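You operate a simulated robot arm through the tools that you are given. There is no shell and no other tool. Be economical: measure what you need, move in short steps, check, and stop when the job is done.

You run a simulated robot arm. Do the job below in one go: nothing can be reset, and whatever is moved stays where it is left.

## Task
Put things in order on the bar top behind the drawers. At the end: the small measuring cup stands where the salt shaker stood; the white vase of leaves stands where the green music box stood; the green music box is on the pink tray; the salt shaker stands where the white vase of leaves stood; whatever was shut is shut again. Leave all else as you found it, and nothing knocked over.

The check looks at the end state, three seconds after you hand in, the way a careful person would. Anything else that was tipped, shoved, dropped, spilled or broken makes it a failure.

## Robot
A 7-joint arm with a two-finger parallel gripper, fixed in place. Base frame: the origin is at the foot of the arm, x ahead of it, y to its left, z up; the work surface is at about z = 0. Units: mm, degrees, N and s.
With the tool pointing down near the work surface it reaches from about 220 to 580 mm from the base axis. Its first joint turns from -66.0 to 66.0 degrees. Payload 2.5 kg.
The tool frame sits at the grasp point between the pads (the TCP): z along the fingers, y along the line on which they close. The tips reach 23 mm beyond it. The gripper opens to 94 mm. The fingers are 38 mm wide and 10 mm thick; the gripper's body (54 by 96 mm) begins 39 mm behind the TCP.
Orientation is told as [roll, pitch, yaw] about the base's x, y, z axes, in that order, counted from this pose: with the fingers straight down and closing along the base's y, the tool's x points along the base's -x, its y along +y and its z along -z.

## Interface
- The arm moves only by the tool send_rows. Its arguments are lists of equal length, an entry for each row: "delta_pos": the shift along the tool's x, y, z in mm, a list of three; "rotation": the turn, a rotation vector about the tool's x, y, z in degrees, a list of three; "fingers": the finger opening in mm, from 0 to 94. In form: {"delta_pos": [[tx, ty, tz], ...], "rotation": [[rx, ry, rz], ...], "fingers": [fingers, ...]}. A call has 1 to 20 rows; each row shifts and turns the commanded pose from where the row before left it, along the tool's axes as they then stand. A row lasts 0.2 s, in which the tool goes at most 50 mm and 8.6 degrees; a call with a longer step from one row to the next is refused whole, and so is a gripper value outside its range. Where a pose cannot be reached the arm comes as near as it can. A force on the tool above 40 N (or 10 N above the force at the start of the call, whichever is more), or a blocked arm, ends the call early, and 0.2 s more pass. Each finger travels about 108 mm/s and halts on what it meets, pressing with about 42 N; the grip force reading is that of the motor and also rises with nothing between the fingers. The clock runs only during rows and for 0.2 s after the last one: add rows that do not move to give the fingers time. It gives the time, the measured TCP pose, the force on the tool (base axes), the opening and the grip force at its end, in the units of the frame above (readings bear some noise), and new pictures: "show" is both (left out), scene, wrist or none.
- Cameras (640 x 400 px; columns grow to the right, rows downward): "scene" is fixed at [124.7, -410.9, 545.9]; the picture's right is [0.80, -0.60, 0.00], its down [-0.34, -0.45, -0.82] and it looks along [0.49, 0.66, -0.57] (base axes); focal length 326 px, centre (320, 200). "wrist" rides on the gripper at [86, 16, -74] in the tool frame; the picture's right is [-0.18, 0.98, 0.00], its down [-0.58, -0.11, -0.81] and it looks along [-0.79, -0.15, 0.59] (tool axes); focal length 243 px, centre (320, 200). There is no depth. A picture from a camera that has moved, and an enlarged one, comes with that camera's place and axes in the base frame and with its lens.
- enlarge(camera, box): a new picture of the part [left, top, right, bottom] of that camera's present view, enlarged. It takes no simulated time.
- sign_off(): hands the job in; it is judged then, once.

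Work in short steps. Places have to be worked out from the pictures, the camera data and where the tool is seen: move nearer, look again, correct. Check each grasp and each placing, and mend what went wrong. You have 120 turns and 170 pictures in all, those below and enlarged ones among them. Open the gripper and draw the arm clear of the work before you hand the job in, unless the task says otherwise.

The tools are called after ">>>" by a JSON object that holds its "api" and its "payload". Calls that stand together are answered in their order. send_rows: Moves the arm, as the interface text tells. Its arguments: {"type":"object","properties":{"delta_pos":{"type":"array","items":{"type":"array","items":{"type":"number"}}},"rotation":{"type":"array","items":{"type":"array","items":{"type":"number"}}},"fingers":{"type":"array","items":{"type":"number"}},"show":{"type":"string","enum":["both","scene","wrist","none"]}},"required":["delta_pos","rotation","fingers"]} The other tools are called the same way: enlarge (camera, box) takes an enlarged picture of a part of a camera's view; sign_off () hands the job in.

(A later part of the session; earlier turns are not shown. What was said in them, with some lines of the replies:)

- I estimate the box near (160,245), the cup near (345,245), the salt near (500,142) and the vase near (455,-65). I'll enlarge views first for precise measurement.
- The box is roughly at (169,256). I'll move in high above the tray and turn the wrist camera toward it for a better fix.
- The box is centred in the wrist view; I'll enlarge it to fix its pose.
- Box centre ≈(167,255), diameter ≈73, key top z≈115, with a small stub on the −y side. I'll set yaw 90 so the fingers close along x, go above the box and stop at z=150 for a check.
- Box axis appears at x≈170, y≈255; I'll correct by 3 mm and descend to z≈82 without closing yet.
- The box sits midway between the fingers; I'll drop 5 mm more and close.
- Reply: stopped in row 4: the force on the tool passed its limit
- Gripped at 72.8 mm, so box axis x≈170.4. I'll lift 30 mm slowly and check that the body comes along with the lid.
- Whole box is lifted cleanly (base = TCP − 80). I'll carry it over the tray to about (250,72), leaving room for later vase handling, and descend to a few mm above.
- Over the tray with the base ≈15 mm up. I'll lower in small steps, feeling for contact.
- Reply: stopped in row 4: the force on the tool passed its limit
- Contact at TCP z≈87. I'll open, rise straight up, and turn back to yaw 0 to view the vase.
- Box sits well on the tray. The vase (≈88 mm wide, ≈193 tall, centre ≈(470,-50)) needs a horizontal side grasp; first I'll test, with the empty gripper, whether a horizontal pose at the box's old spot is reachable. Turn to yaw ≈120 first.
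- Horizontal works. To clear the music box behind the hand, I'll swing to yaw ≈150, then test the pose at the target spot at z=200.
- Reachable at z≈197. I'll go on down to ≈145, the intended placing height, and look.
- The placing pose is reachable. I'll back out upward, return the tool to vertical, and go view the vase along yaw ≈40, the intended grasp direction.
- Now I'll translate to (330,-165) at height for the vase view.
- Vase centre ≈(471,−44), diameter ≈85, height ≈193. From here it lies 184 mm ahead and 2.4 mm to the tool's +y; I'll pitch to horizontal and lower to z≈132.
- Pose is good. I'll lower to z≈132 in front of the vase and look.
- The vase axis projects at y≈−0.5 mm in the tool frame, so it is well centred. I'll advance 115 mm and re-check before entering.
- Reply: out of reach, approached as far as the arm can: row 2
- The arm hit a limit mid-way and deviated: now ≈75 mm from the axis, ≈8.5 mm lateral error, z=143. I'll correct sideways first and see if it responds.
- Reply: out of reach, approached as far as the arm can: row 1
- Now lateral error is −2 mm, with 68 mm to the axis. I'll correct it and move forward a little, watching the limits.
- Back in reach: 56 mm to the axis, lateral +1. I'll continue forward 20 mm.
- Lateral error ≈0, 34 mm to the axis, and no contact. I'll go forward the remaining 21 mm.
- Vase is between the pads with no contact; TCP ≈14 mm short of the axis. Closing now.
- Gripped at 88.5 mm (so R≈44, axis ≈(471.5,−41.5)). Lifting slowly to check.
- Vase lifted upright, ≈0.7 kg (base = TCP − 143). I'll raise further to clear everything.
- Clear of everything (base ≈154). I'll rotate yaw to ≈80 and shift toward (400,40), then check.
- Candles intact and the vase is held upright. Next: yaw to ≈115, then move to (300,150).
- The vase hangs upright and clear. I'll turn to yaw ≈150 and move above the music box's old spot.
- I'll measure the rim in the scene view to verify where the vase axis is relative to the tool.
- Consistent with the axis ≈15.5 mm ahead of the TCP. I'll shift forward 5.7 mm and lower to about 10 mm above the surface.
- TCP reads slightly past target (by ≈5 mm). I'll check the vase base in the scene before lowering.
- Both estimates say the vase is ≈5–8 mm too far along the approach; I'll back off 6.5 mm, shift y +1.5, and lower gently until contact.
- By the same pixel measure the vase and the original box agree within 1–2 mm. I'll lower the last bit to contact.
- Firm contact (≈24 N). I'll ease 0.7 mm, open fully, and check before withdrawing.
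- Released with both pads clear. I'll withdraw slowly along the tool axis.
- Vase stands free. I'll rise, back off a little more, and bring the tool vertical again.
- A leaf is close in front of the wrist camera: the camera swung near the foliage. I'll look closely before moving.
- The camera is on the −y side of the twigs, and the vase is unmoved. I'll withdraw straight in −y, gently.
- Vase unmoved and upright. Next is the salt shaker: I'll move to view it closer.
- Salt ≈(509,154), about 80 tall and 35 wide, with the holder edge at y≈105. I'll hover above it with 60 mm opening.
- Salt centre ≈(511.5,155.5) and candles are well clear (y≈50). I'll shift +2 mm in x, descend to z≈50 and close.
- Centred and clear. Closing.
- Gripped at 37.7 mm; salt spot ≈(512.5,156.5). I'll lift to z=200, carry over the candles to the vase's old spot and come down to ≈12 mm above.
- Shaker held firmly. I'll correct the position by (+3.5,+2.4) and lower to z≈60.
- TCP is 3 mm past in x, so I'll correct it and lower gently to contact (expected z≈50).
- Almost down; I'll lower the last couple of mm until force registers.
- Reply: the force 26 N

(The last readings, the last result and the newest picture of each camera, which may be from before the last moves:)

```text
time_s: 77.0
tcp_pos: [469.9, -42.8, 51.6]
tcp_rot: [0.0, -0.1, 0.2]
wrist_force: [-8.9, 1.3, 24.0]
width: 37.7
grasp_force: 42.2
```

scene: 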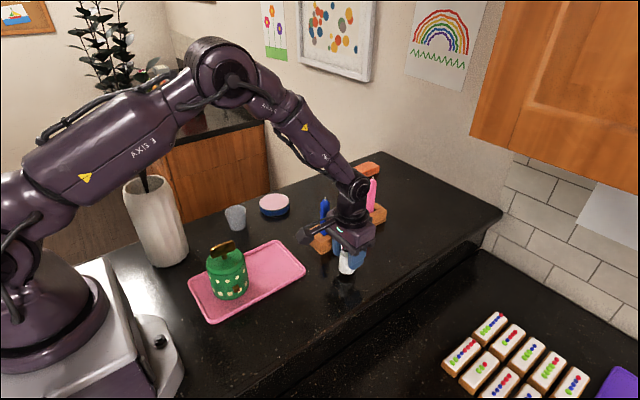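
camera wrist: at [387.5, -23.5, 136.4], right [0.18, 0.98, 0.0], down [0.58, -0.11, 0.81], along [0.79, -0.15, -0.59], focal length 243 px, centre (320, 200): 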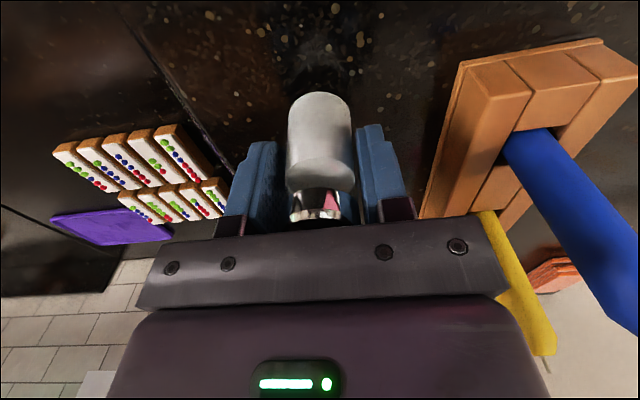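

Contact made (24 N). I'll ease up 0.8 mm, release and rise.

>>> {"api": "send_rows", "payload": {"delta_pos": [[0, 0, -0.8], [0, 0, 0], [0, 0, 0], [0, 0, -20], [0, 0, -40], [0, 0, -45], [0, 0, -45], [0, 0, 0]], "rotation": [[0, 0, 0], [0, 0, 0], [0, 0, 0], [0, 0, 0], [0, 0, 0], [0, 0, 0], [0, 0, 0], [0, 0, 0]], "fingers": [26, 45, 62, 62, 62, 62, 62, 62]}}

>>> {"api": "enlarge", "payload": {"camera": "scene", "box": [210, 150, 410, 300]}}

```text
time_s: 78.8
tcp_pos: [469.6, -39.7, 198.7]
tcp_rot: [0.0, 0.0, 0.2]
wrist_force: [0.7, -0.4, -0.5]
width: 61.9
grasp_force: 0.0
camera wrist: at [383.9, -23.3, 274.5], right [0.18, 0.98, 0.0], down [0.58, -0.11, 0.81], along [0.79, -0.15, -0.59], focal length 243 px, centre (320, 200)
```

scene: 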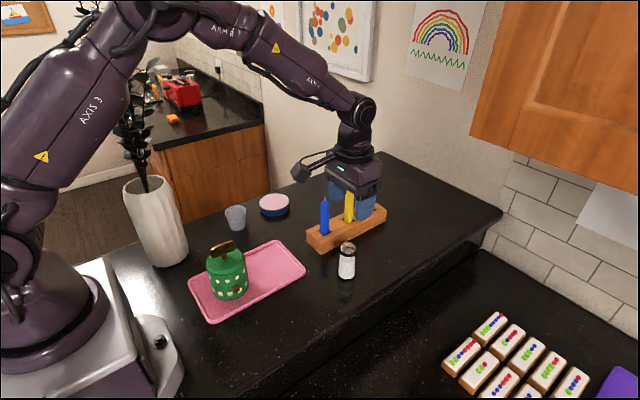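
wrist: 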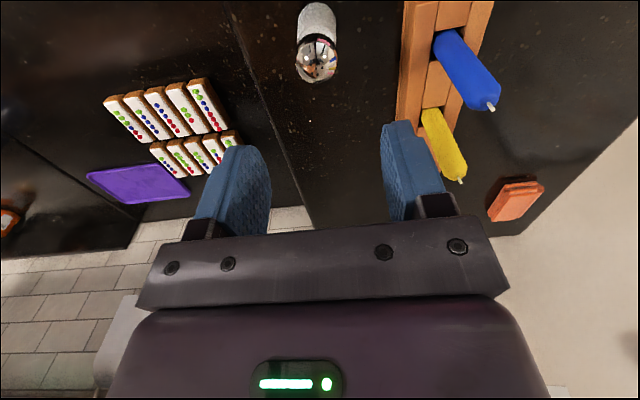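

```text
2.67 times, centred on (310, 225) of scene
camera zoom: at [124.7, -410.9, 545.9], right [0.8, -0.6, 0.0], down [-0.34, -0.45, -0.82], along [0.49, 0.66, -0.57], focal length 869 px, centre (347, 133)
```

zoom: 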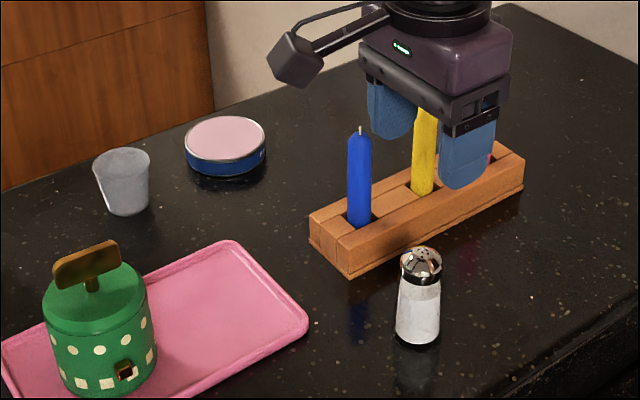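

Salt upright at the vase's old spot. Next the cup; I'll approach with yaw ≈100 so the camera stays away from the leaves, moving to (340,120,290) to view it.

>>> {"api": "send_rows", "payload": {"delta_pos": [[26, 32, -18], [26, 32, -18], [26, 32, -18], [26, 32, -18], [26, 32, -18], [0, 0, 0], [0, 0, 0], [0, 0, 0], [0, 0, 0], [0, 0, 0], [0, 0, 0], [0, 0, 0], [0, 0, 0], [0, 0, 0], [0, 0, 0], [0, 0, 0], [0, 0, 0]], "rotation": [[0, 0, 0], [0, 0, 0], [0, 0, 0], [0, 0, 0], [0, 0, 0], [0, 0, -8.35], [0, 0, -8.35], [0, 0, -8.35], [0, 0, -8.35], [0, 0, -8.35], [0, 0, -8.35], [0, 0, -8.35], [0, 0, -8.35], [0, 0, -8.35], [0, 0, -8.35], [0, 0, -8.35], [0, 0, -8.35]], "fingers": [80, 80, 80, 80, 80, 80, 80, 80, 80, 80, 80, 80, 80, 80, 80, 80, 80]}}

>>> {"api": "enlarge", "payload": {"camera": "wrist", "box": [240, 60, 400, 180]}}

```text
time_s: 82.4
tcp_pos: [338.9, 117.3, 290.4]
tcp_rot: [-0.1, 0.0, 100.6]
wrist_force: [-0.3, -0.1, 0.4]
width: 80.2
grasp_force: 0.0
camera wrist: at [339.5, 29.5, 365.8], right [-1.0, 0.0, 0.0], down [0.0, 0.59, 0.81], along [0.0, 0.81, -0.59], focal length 243 px, centre (320, 200)
```

scene: 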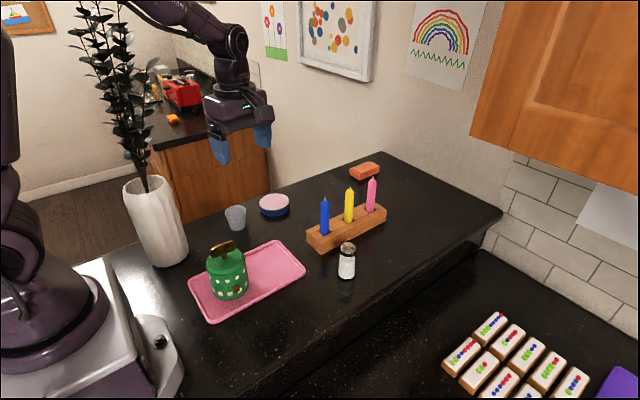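
wrist: 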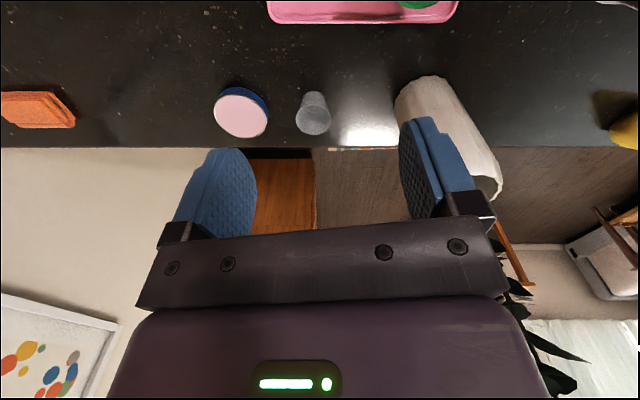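

```text
3.33 times, centred on (320, 120) of wrist
camera zoom: at [339.5, 29.5, 365.8], right [-1.0, 0.0, 0.0], down [0.0, 0.59, 0.81], along [0.0, 0.81, -0.59], focal length 809 px, centre (320, 467)
```

zoom: 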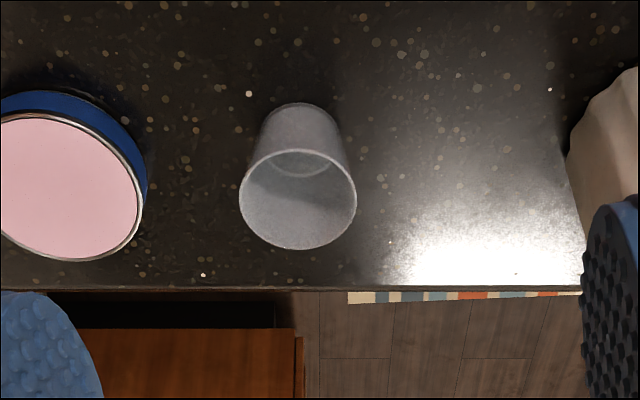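

Cup ≈(349.5,254), rim ≈54, height ≈50. A vertical grasp would bring the forearm near the leaves, so I'll use yaw 135 with a 30° tilt, approaching from the +x/−y side; first I'll go to (434,169,230).

>>> {"api": "send_rows", "payload": {"delta_pos": [[-11.2, -34.3, 20], [-11.2, -34.3, 20], [-11.2, -34.3, 20], [0, 0, 0], [0, 0, 0], [0, 0, 0], [0, 0, 0], [0, 0, 0], [0, 0, 0], [0, 0, 0], [0, 0, 0], [0, 0, 0], [0, 0, 0]], "rotation": [[0, 0, 0], [0, 0, 0], [0, 0, 0], [0, 0, -6.9], [0, 0, -6.9], [0, 0, -6.9], [0, 0, -6.9], [0, 0, -6.9], [0, -7.5, 0], [0, -7.5, 0], [0, -7.5, 0], [0, -7.5, 0], [0, 0, 0]], "fingers": [70, 70, 70, 70, 70, 70, 70, 70, 70, 70, 70, 70, 70]}}

```text
time_s: 85.2
tcp_pos: [436.2, 169.0, 231.8]
tcp_rot: [-0.1, -30.2, 134.9]
wrist_force: [0.6, 0.8, -0.5]
width: 69.7
grasp_force: 0.2
camera wrist: at [503.4, 78.7, 252.7], right [-0.81, -0.58, 0.09], down [0.01, 0.15, 0.99], along [-0.59, 0.8, -0.11], focal length 243 px, centre (320, 200)
```

scene: 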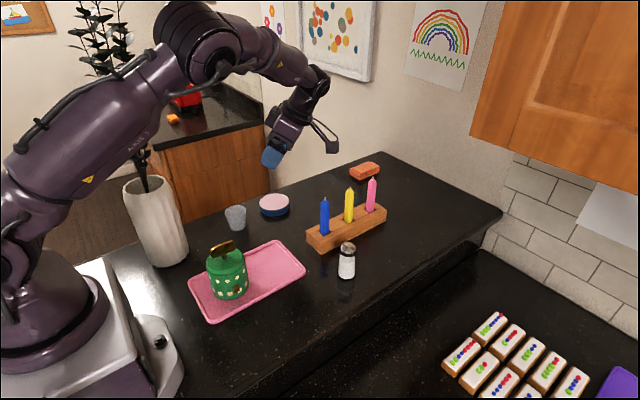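
wrist: 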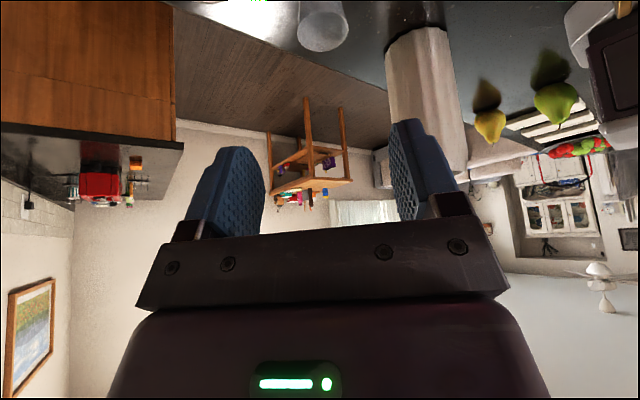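

Pose good. I'll move diagonally to 60 mm above the cup and re-measure.

>>> {"api": "send_rows", "payload": {"delta_pos": [[-10.9, 0.35, 41.6], [-10.9, 0.35, 41.6], [-10.9, 0.35, 41.6], [-10.9, 0.35, 41.6], [0, 0, 0]], "rotation": [[0, 0, 0], [0, 0, 0], [0, 0, 0], [0, 0, 0], [0, 0, 0]], "fingers": [70, 70, 70, 70, 70]}}

>>> {"api": "enlarge", "payload": {"camera": "scene", "box": [60, 100, 320, 260]}}

```text
time_s: 86.4
tcp_pos: [347.4, 252.7, 108.7]
tcp_rot: [-0.1, -30.0, 134.9]
wrist_force: [0.5, -0.4, 0.3]
width: 70.1
grasp_force: 0.0
camera wrist: at [415.9, 162.4, 130.8], right [-0.81, -0.58, 0.09], down [0.01, 0.15, 0.99], along [-0.59, 0.8, -0.12], focal length 243 px, centre (320, 200)
```

scene: 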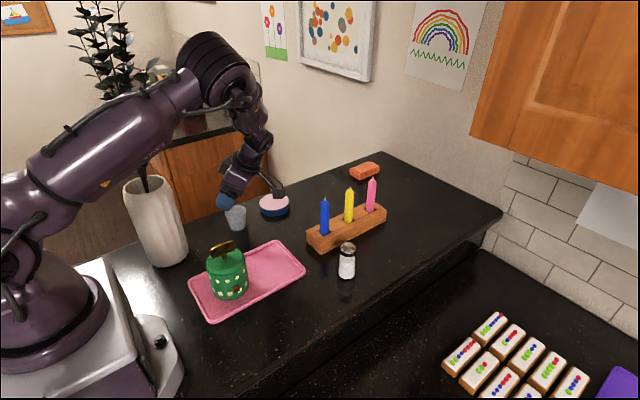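
wrist: 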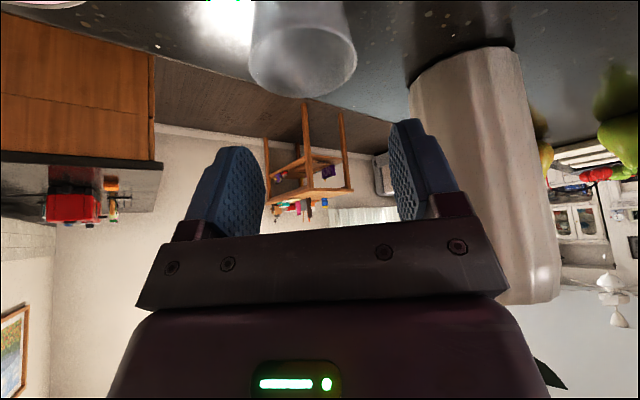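

```text
2.46 times, centred on (190, 180) of scene
camera zoom: at [124.7, -410.9, 545.9], right [0.8, -0.6, 0.0], down [-0.34, -0.45, -0.82], along [0.49, 0.66, -0.57], focal length 802 px, centre (640, 249)
```

zoom: 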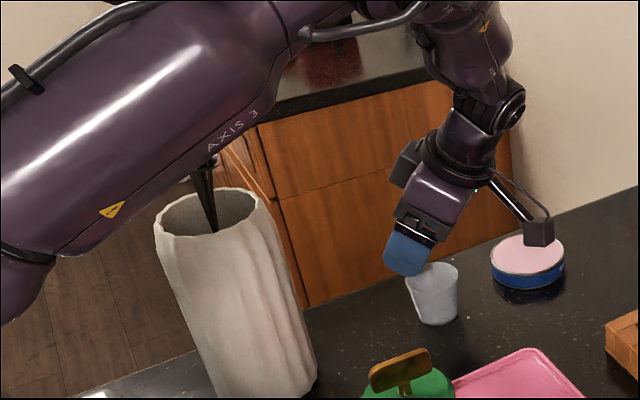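

Cup is ≈2.4 mm to −y of the tool line. I'll correct, then descend vertically to TCP z≈42.

>>> {"api": "send_rows", "payload": {"delta_pos": [[1.7, -2.4, -1], [11.1, 0, 19.25], [11.1, 0, 19.25], [11.1, 0, 19.25], [0, 0, 0]], "rotation": [[0, 0, 0], [0, 0, 0], [0, 0, 0], [0, 0, 0], [0, 0, 0]], "fingers": [70, 70, 70, 70, 70]}}

>>> {"api": "enlarge", "payload": {"camera": "scene", "box": [190, 160, 310, 250]}}

```text
time_s: 87.6
tcp_pos: [353.5, 253.9, 38.0]
tcp_rot: [-0.1, -30.0, 134.9]
wrist_force: [0.2, -0.6, -0.3]
width: 70.4
grasp_force: 0.1
camera wrist: at [421.5, 163.2, 61.2], right [-0.81, -0.58, 0.09], down [0.0, 0.15, 0.99], along [-0.59, 0.8, -0.12], focal length 243 px, centre (320, 200)
```

scene: 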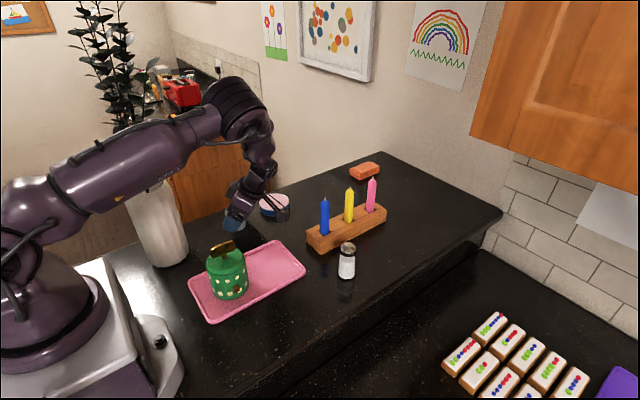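
wrist: 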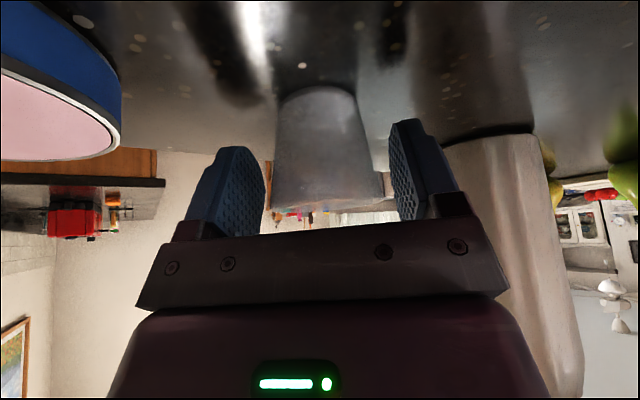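

```text
4.44 times, centred on (250, 205) of scene
camera zoom: at [124.7, -410.9, 545.9], right [0.8, -0.6, 0.0], down [-0.34, -0.45, -0.82], along [0.49, 0.66, -0.57], focal length 1449 px, centre (631, 178)
```

zoom: 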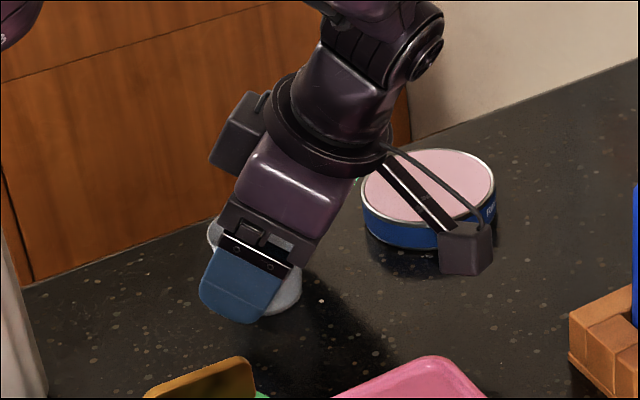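

The cup sits between the pads with no contact. Closing gently.

>>> {"api": "send_rows", "payload": {"delta_pos": [[0, 0, 0], [0, 0, 0], [0, 0, 0], [0, 0, 0]], "rotation": [[0, 0, 0], [0, 0, 0], [0, 0, 0], [0, 0, 0]], "fingers": [62, 54, 46, 46], "show": "wrist"}}

```text
time_s: 88.6
tcp_pos: [353.0, 254.1, 39.8]
tcp_rot: [-0.1, -30.0, 134.9]
wrist_force: [-0.4, -0.8, 2.3]
width: 48.6
grasp_force: 42.6
camera wrist: at [421.4, 163.2, 61.5], right [-0.81, -0.58, 0.09], down [0.01, 0.15, 0.99], along [-0.59, 0.8, -0.12], focal length 243 px, centre (320, 200)
```

wrist: 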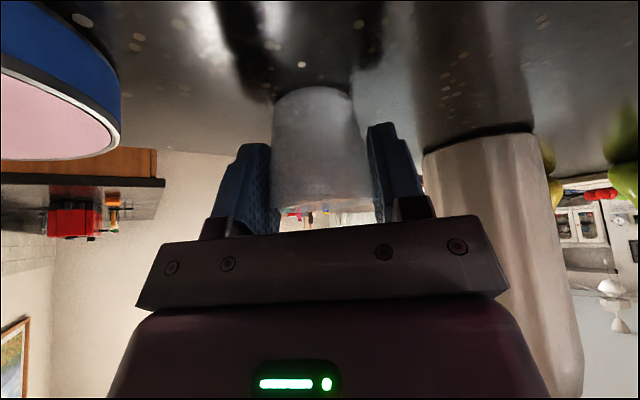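

Gripped at 48.6 mm. Lifting 25 mm vertically to check.

>>> {"api": "send_rows", "payload": {"delta_pos": [[-2.5, 0, -4.3], [-5, 0, -8.7], [-5, 0, -8.7], [0, 0, 0]], "rotation": [[0, 0, 0], [0, 0, 0], [0, 0, 0], [0, 0, 0]], "fingers": [46, 46, 46, 46], "show": "wrist"}}

>>> {"api": "enlarge", "payload": {"camera": "scene", "box": [190, 160, 310, 250]}}

```text
time_s: 89.6
tcp_pos: [350.7, 254.4, 66.1]
tcp_rot: [-0.1, -30.0, 134.9]
wrist_force: [0.7, -0.2, -0.2]
width: 48.5
grasp_force: 41.8
camera wrist: at [419.2, 164.6, 88.0], right [-0.81, -0.58, 0.09], down [0.01, 0.15, 0.99], along [-0.59, 0.8, -0.12], focal length 243 px, centre (320, 200)
```

wrist: 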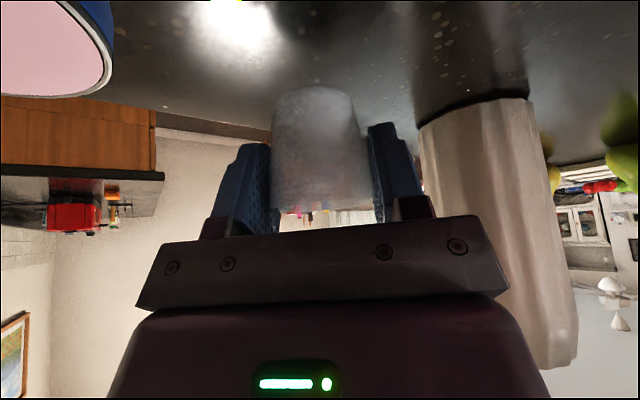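

```text
4.44 times, centred on (250, 205) of scene
camera zoom: at [124.7, -410.9, 545.9], right [0.8, -0.6, 0.0], down [-0.34, -0.45, -0.82], along [0.49, 0.66, -0.57], focal length 1449 px, centre (631, 178)
```

zoom: 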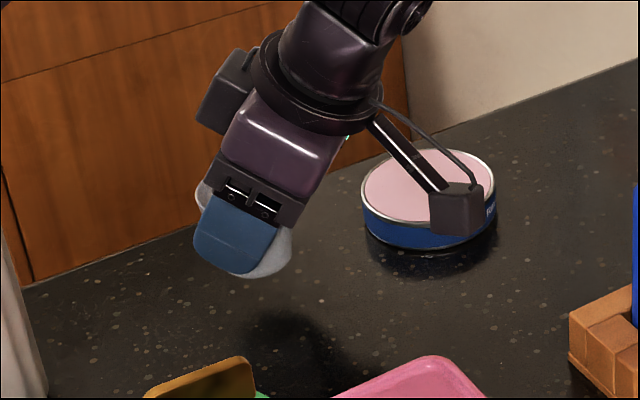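

Cup is held well. I'll back off diagonally upward, then rotate to yaw 0 keeping the 30° tilt.

>>> {"api": "send_rows", "payload": {"delta_pos": [[9.1, 3.4, -36.2], [9.1, 3.4, -36.2], [9.1, 3.4, -36.2], [9.1, 3.4, -36.2], [9.1, 3.4, -36.2], [0, 0, 0]], "rotation": [[0, 0, 0], [0, 0, 0], [0, 0, 0], [0, 0, 0], [0, 0, 0], [0, 0, 0]], "fingers": [46, 46, 46, 46, 46, 46], "show": "scene"}}

>>> {"api": "send_rows", "payload": {"delta_pos": [[0, 0, 0], [0, 0, 0], [0, 0, 0], [0, 0, 0], [0, 0, 0], [0, 0, 0], [0, 0, 0], [0, 0, 0], [0, 0, 0], [0, 0, 0], [0, 0, 0], [0, 0, 0], [0, 0, 0], [0, 0, 0], [0, 0, 0], [0, 0, 0], [0, 0, 0]], "rotation": [[4.216, 0, 7.302], [4.216, 0, 7.302], [4.216, 0, 7.302], [4.216, 0, 7.302], [4.216, 0, 7.302], [4.216, 0, 7.302], [4.216, 0, 7.302], [4.216, 0, 7.302], [4.216, 0, 7.302], [4.216, 0, 7.302], [4.216, 0, 7.302], [4.216, 0, 7.302], [4.216, 0, 7.302], [4.216, 0, 7.302], [4.216, 0, 7.302], [4.216, 0, 7.302], [0, 0, 0]], "fingers": [46, 46, 46, 46, 46, 46, 46, 46, 46, 46, 46, 46, 46, 46, 46, 46, 46]}}

```text
time_s: 91.0
tcp_pos: [432.3, 150.9, 201.1]
tcp_rot: [-0.2, -29.9, 134.9]
wrist_force: [-0.5, -0.1, -0.8]
width: 47.9
grasp_force: 42.1
```

scene: 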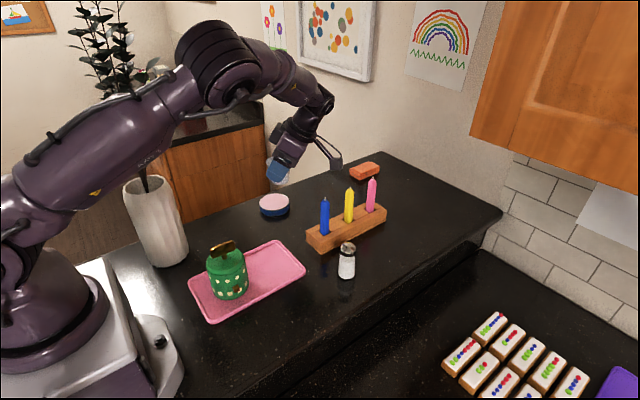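

```text
time_s: 94.6
tcp_pos: [431.5, 149.4, 201.2]
tcp_rot: [0.1, -30.1, -0.2]
wrist_force: [0.1, 0.0, 0.4]
width: 48.4
grasp_force: 41.9
camera wrist: at [319.5, 166.3, 222.7], right [0.16, 0.98, 0.09], down [0.1, -0.11, 0.99], along [0.98, -0.15, -0.11], focal length 243 px, centre (320, 200)
```

scene: 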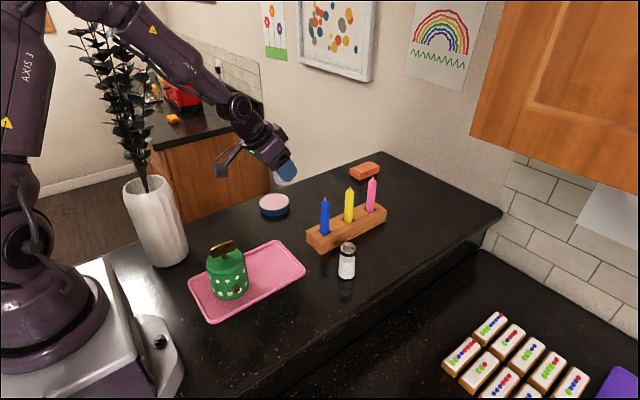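
wrist: 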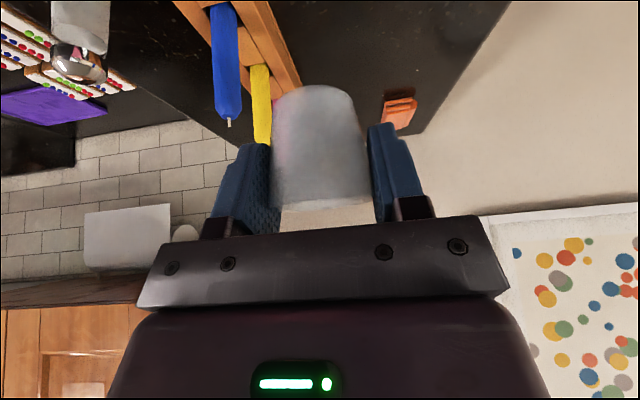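

Now I'll move above the salt's old spot, TCP target (509.5,156.5), and lower to ≈15 mm above.

>>> {"api": "send_rows", "payload": {"delta_pos": [[-33.75, 3.5, 19.5], [-33.75, 3.5, 19.5], [0, 0, 0], [18.1, 0, 31.4], [18.1, 0, 31.4], [18.1, 0, 31.4], [18.1, 0, 31.4], [0, 0, 0], [0, 0, 0]], "rotation": [[0, 0, 0], [0, 0, 0], [0, 0, 0], [0, 0, 0], [0, 0, 0], [0, 0, 0], [0, 0, 0], [0, 0, 0], [0, 0, 0]], "fingers": [46, 46, 46, 46, 46, 46, 46, 46, 46]}}

>>> {"api": "enlarge", "payload": {"camera": "scene", "box": [250, 150, 390, 250]}}

```text
time_s: 96.6
tcp_pos: [508.7, 154.0, 56.4]
tcp_rot: [-0.1, -30.1, -0.1]
wrist_force: [0.1, 0.4, -0.8]
width: 48.0
grasp_force: 41.5
camera wrist: at [396.8, 171.7, 78.4], right [0.16, 0.98, 0.09], down [0.1, -0.11, 0.99], along [0.98, -0.15, -0.11], focal length 243 px, centre (320, 200)
```

scene: 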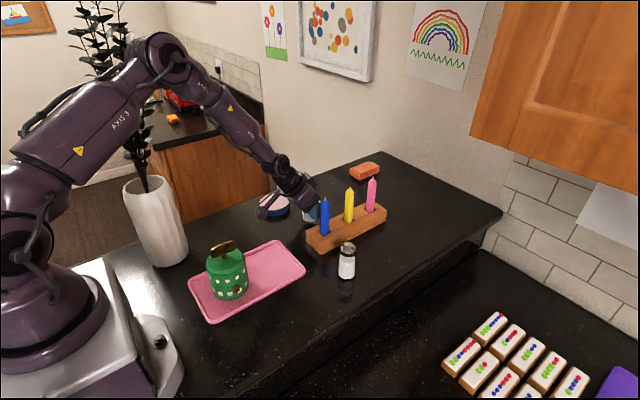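
wrist: 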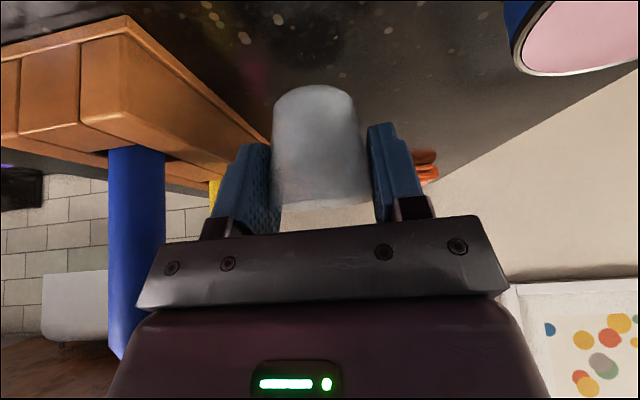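

```text
4.00 times, centred on (320, 200) of scene
camera zoom: at [124.7, -410.9, 545.9], right [0.8, -0.6, 0.0], down [-0.34, -0.45, -0.82], along [0.49, 0.66, -0.57], focal length 1304 px, centre (320, 200)
```

zoom: 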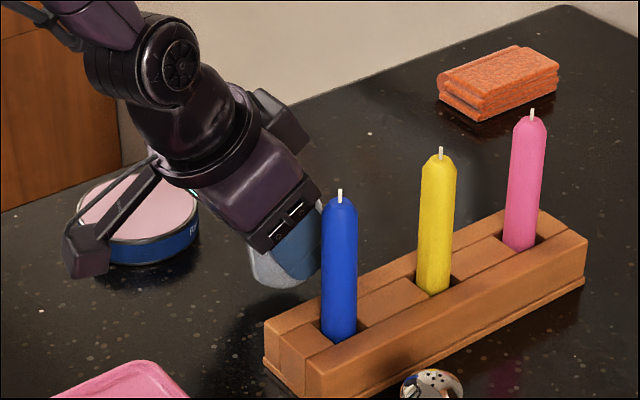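

I'll nudge +2 mm in y and lower towards contact (expected TCP z≈39.5).

>>> {"api": "send_rows", "payload": {"delta_pos": [[-0.7, 2, 0.4], [3, 0, 5.2], [2.5, 0, 4.3], [1, 0, 1.7], [0.5, 0, 0.87], [0, 0, 0]], "rotation": [[0, 0, 0], [0, 0, 0], [0, 0, 0], [0, 0, 0], [0, 0, 0], [0, 0, 0]], "fingers": [46, 46, 46, 46, 46, 46], "show": "none"}}

>>> {"api": "enlarge", "payload": {"camera": "wrist", "box": [200, 40, 440, 220]}}

```text
time_s: 98.0
tcp_pos: [510.9, 159.3, 42.4]
tcp_rot: [0.0, -30.0, 0.0]
wrist_force: [0.0, -0.1, -0.2]
width: 47.9
grasp_force: 42.1
```

```text
2.22 times, centred on (320, 130) of wrist
camera zoom: at [399.1, 175.2, 63.9], right [0.16, 0.98, 0.09], down [0.1, -0.11, 0.99], along [0.98, -0.15, -0.11], focal length 539 px, centre (320, 356)
```

zoom: 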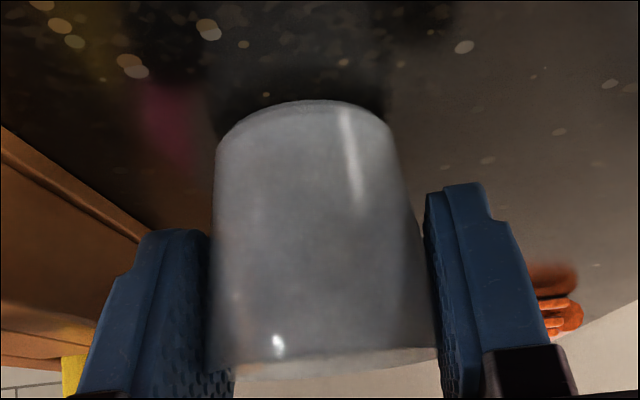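

Slightly over in y (159.3 vs 156.5); I'll correct −2 mm and lower in 1 mm steps.

>>> {"api": "send_rows", "payload": {"delta_pos": [[0.7, -2, -0.4], [0, 0, 0], [0.5, 0, 0.87], [0.5, 0, 0.87], [0.5, 0, 0.87], [0, 0, 0]], "rotation": [[0, 0, 0], [0, 0, 0], [0, 0, 0], [0, 0, 0], [0, 0, 0], [0, 0, 0]], "fingers": [46, 46, 46, 46, 46, 46], "show": "none"}}

```text
time_s: 99.4
tcp_pos: [511.3, 157.9, 40.5]
tcp_rot: [0.0, -30.3, -0.2]
wrist_force: [-1.8, -2.5, 9.1]
width: 48.1
grasp_force: 42.2
```

Contact at 9 N. I'll press 0.6 mm more to seat it, then open slowly and check.

>>> {"api": "send_rows", "payload": {"delta_pos": [[0.3, 0, 0.5], [0, 0, 0], [-0.2, 0, -0.3], [0, 0, 0], [0, 0, 0]], "rotation": [[0, 0, 0], [0, 0, 0], [0, 0, 0], [0, 0, 0], [0, 0, 0]], "fingers": [46, 46, 52, 60, 68], "show": "wrist"}}

>>> {"api": "enlarge", "payload": {"camera": "scene", "box": [250, 150, 390, 250]}}

```text
time_s: 100.6
tcp_pos: [510.9, 157.6, 38.2]
tcp_rot: [0.0, -30.1, -0.1]
wrist_force: [-0.1, -0.6, -0.2]
width: 68.1
grasp_force: 0.0
camera wrist: at [398.1, 174.5, 60.2], right [0.16, 0.98, 0.09], down [0.1, -0.11, 0.99], along [0.98, -0.15, -0.11], focal length 243 px, centre (320, 200)
```

wrist: 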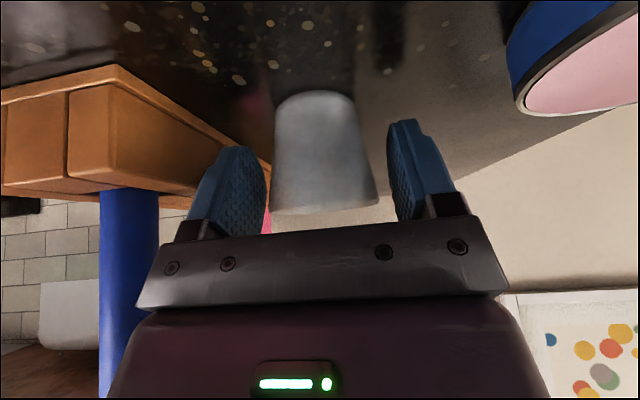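

```text
4.00 times, centred on (320, 200) of scene
camera zoom: at [124.7, -410.9, 545.9], right [0.8, -0.6, 0.0], down [-0.34, -0.45, -0.82], along [0.49, 0.66, -0.57], focal length 1304 px, centre (320, 200)
```

zoom: 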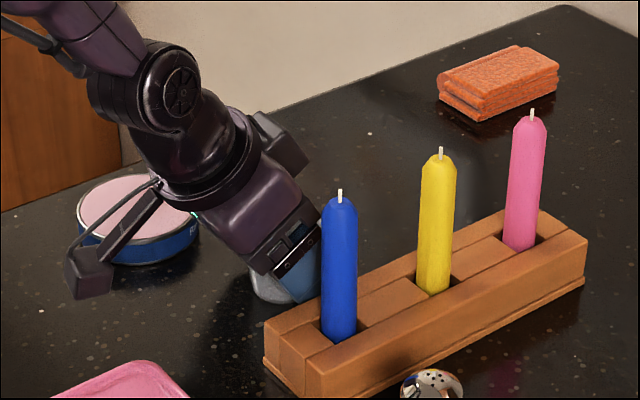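

Released, cup upright. I'll rise vertically and return to a vertical tool, then inspect everything.

>>> {"api": "send_rows", "payload": {"delta_pos": [[-5, 0, -8.7], [-12, 0, -20.8], [-20, 0, -34.6], [-22, 0, -38], [-22, 0, -38], [-22, 0, -38], [0, 0, 0], [0, 0, 0], [0, 0, 0], [0, 0, 0], [30, -20, 0], [30, -20, 0], [30, -20, 0], [0, 0, 0]], "rotation": [[0, 0, 0], [0, 0, 0], [0, 0, 0], [0, 0, 0], [0, 0, 0], [0, 0, 0], [0, 7.5, 0], [0, 7.5, 0], [0, 7.5, 0], [0, 7.5, 0], [0, 0, 0], [0, 0, 0], [0, 0, 0], [0, 0, 0]], "fingers": [68, 68, 68, 68, 68, 68, 80, 94, 94, 94, 94, 94, 94, 94]}}

>>> {"api": "enlarge", "payload": {"camera": "scene", "box": [200, 150, 420, 300]}}

>>> {"api": "enlarge", "payload": {"camera": "scene", "box": [80, 150, 320, 330]}}

```text
time_s: 103.6
tcp_pos: [420.6, 94.6, 242.7]
tcp_rot: [0.0, -0.2, -0.1]
wrist_force: [0.3, -0.3, 0.7]
width: 93.9
grasp_force: 0.1
camera wrist: at [333.8, 111.7, 317.5], right [0.19, 0.98, 0.0], down [0.58, -0.11, 0.81], along [0.79, -0.15, -0.59], focal length 243 px, centre (320, 200)
```

scene: 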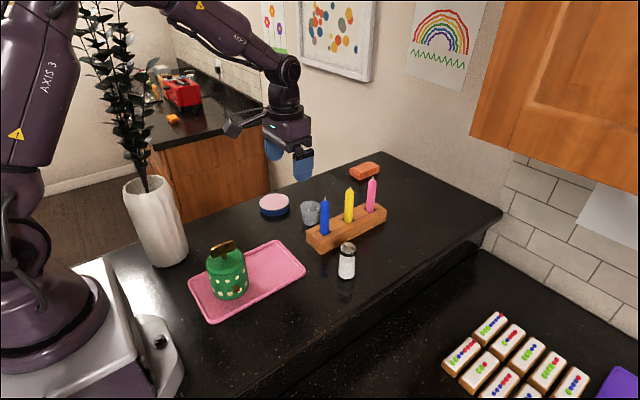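
wrist: 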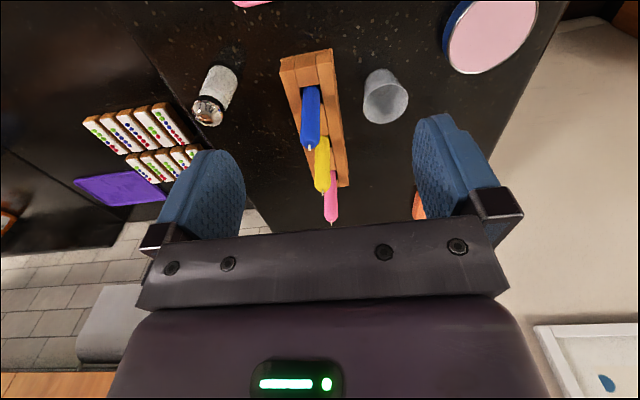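

```text
2.67 times, centred on (310, 225) of scene
camera zoom: at [124.7, -410.9, 545.9], right [0.8, -0.6, 0.0], down [-0.34, -0.45, -0.82], along [0.49, 0.66, -0.57], focal length 869 px, centre (347, 133)
```

zoom: 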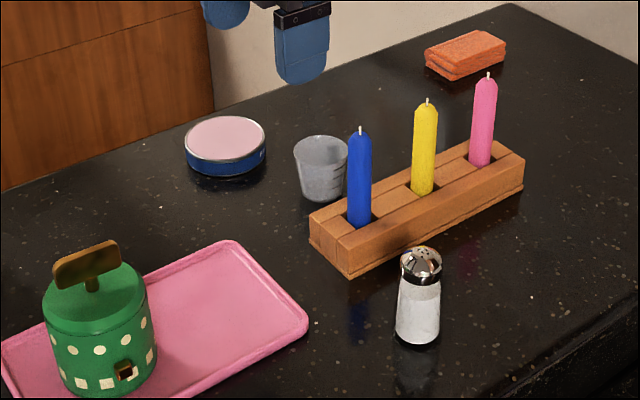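

```text
2.22 times, centred on (200, 240) of scene
camera zoom: at [124.7, -410.9, 545.9], right [0.8, -0.6, 0.0], down [-0.34, -0.45, -0.82], along [0.49, 0.66, -0.57], focal length 724 px, centre (587, 111)
```

zoom: 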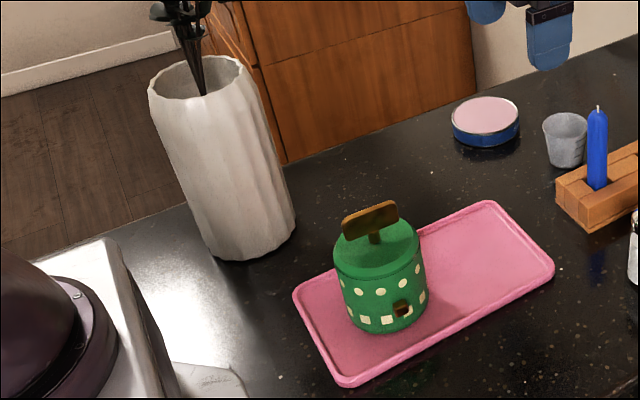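

All items check out: cup, vase, music box and salt are upright in their places, the candles, tin and tray are undisturbed, and the gripper is open and clear. Handing in.

>>> {"api": "sign_off", "payload": {}}

```text
The job is handed in.
```

I handed in the job with all four items standing upright where you wanted them. The cup is where the salt was, the vase where the music box was, the salt where the vase was, and the music box is on the pink tray.

Position checks from the pictures put each swapped item within a few millimetres of its target. I never opened anything. While I was backing away from the vase, the wrist camera came close to the leaves, but the vase did not move. The candles, tin and tray look undisturbed.
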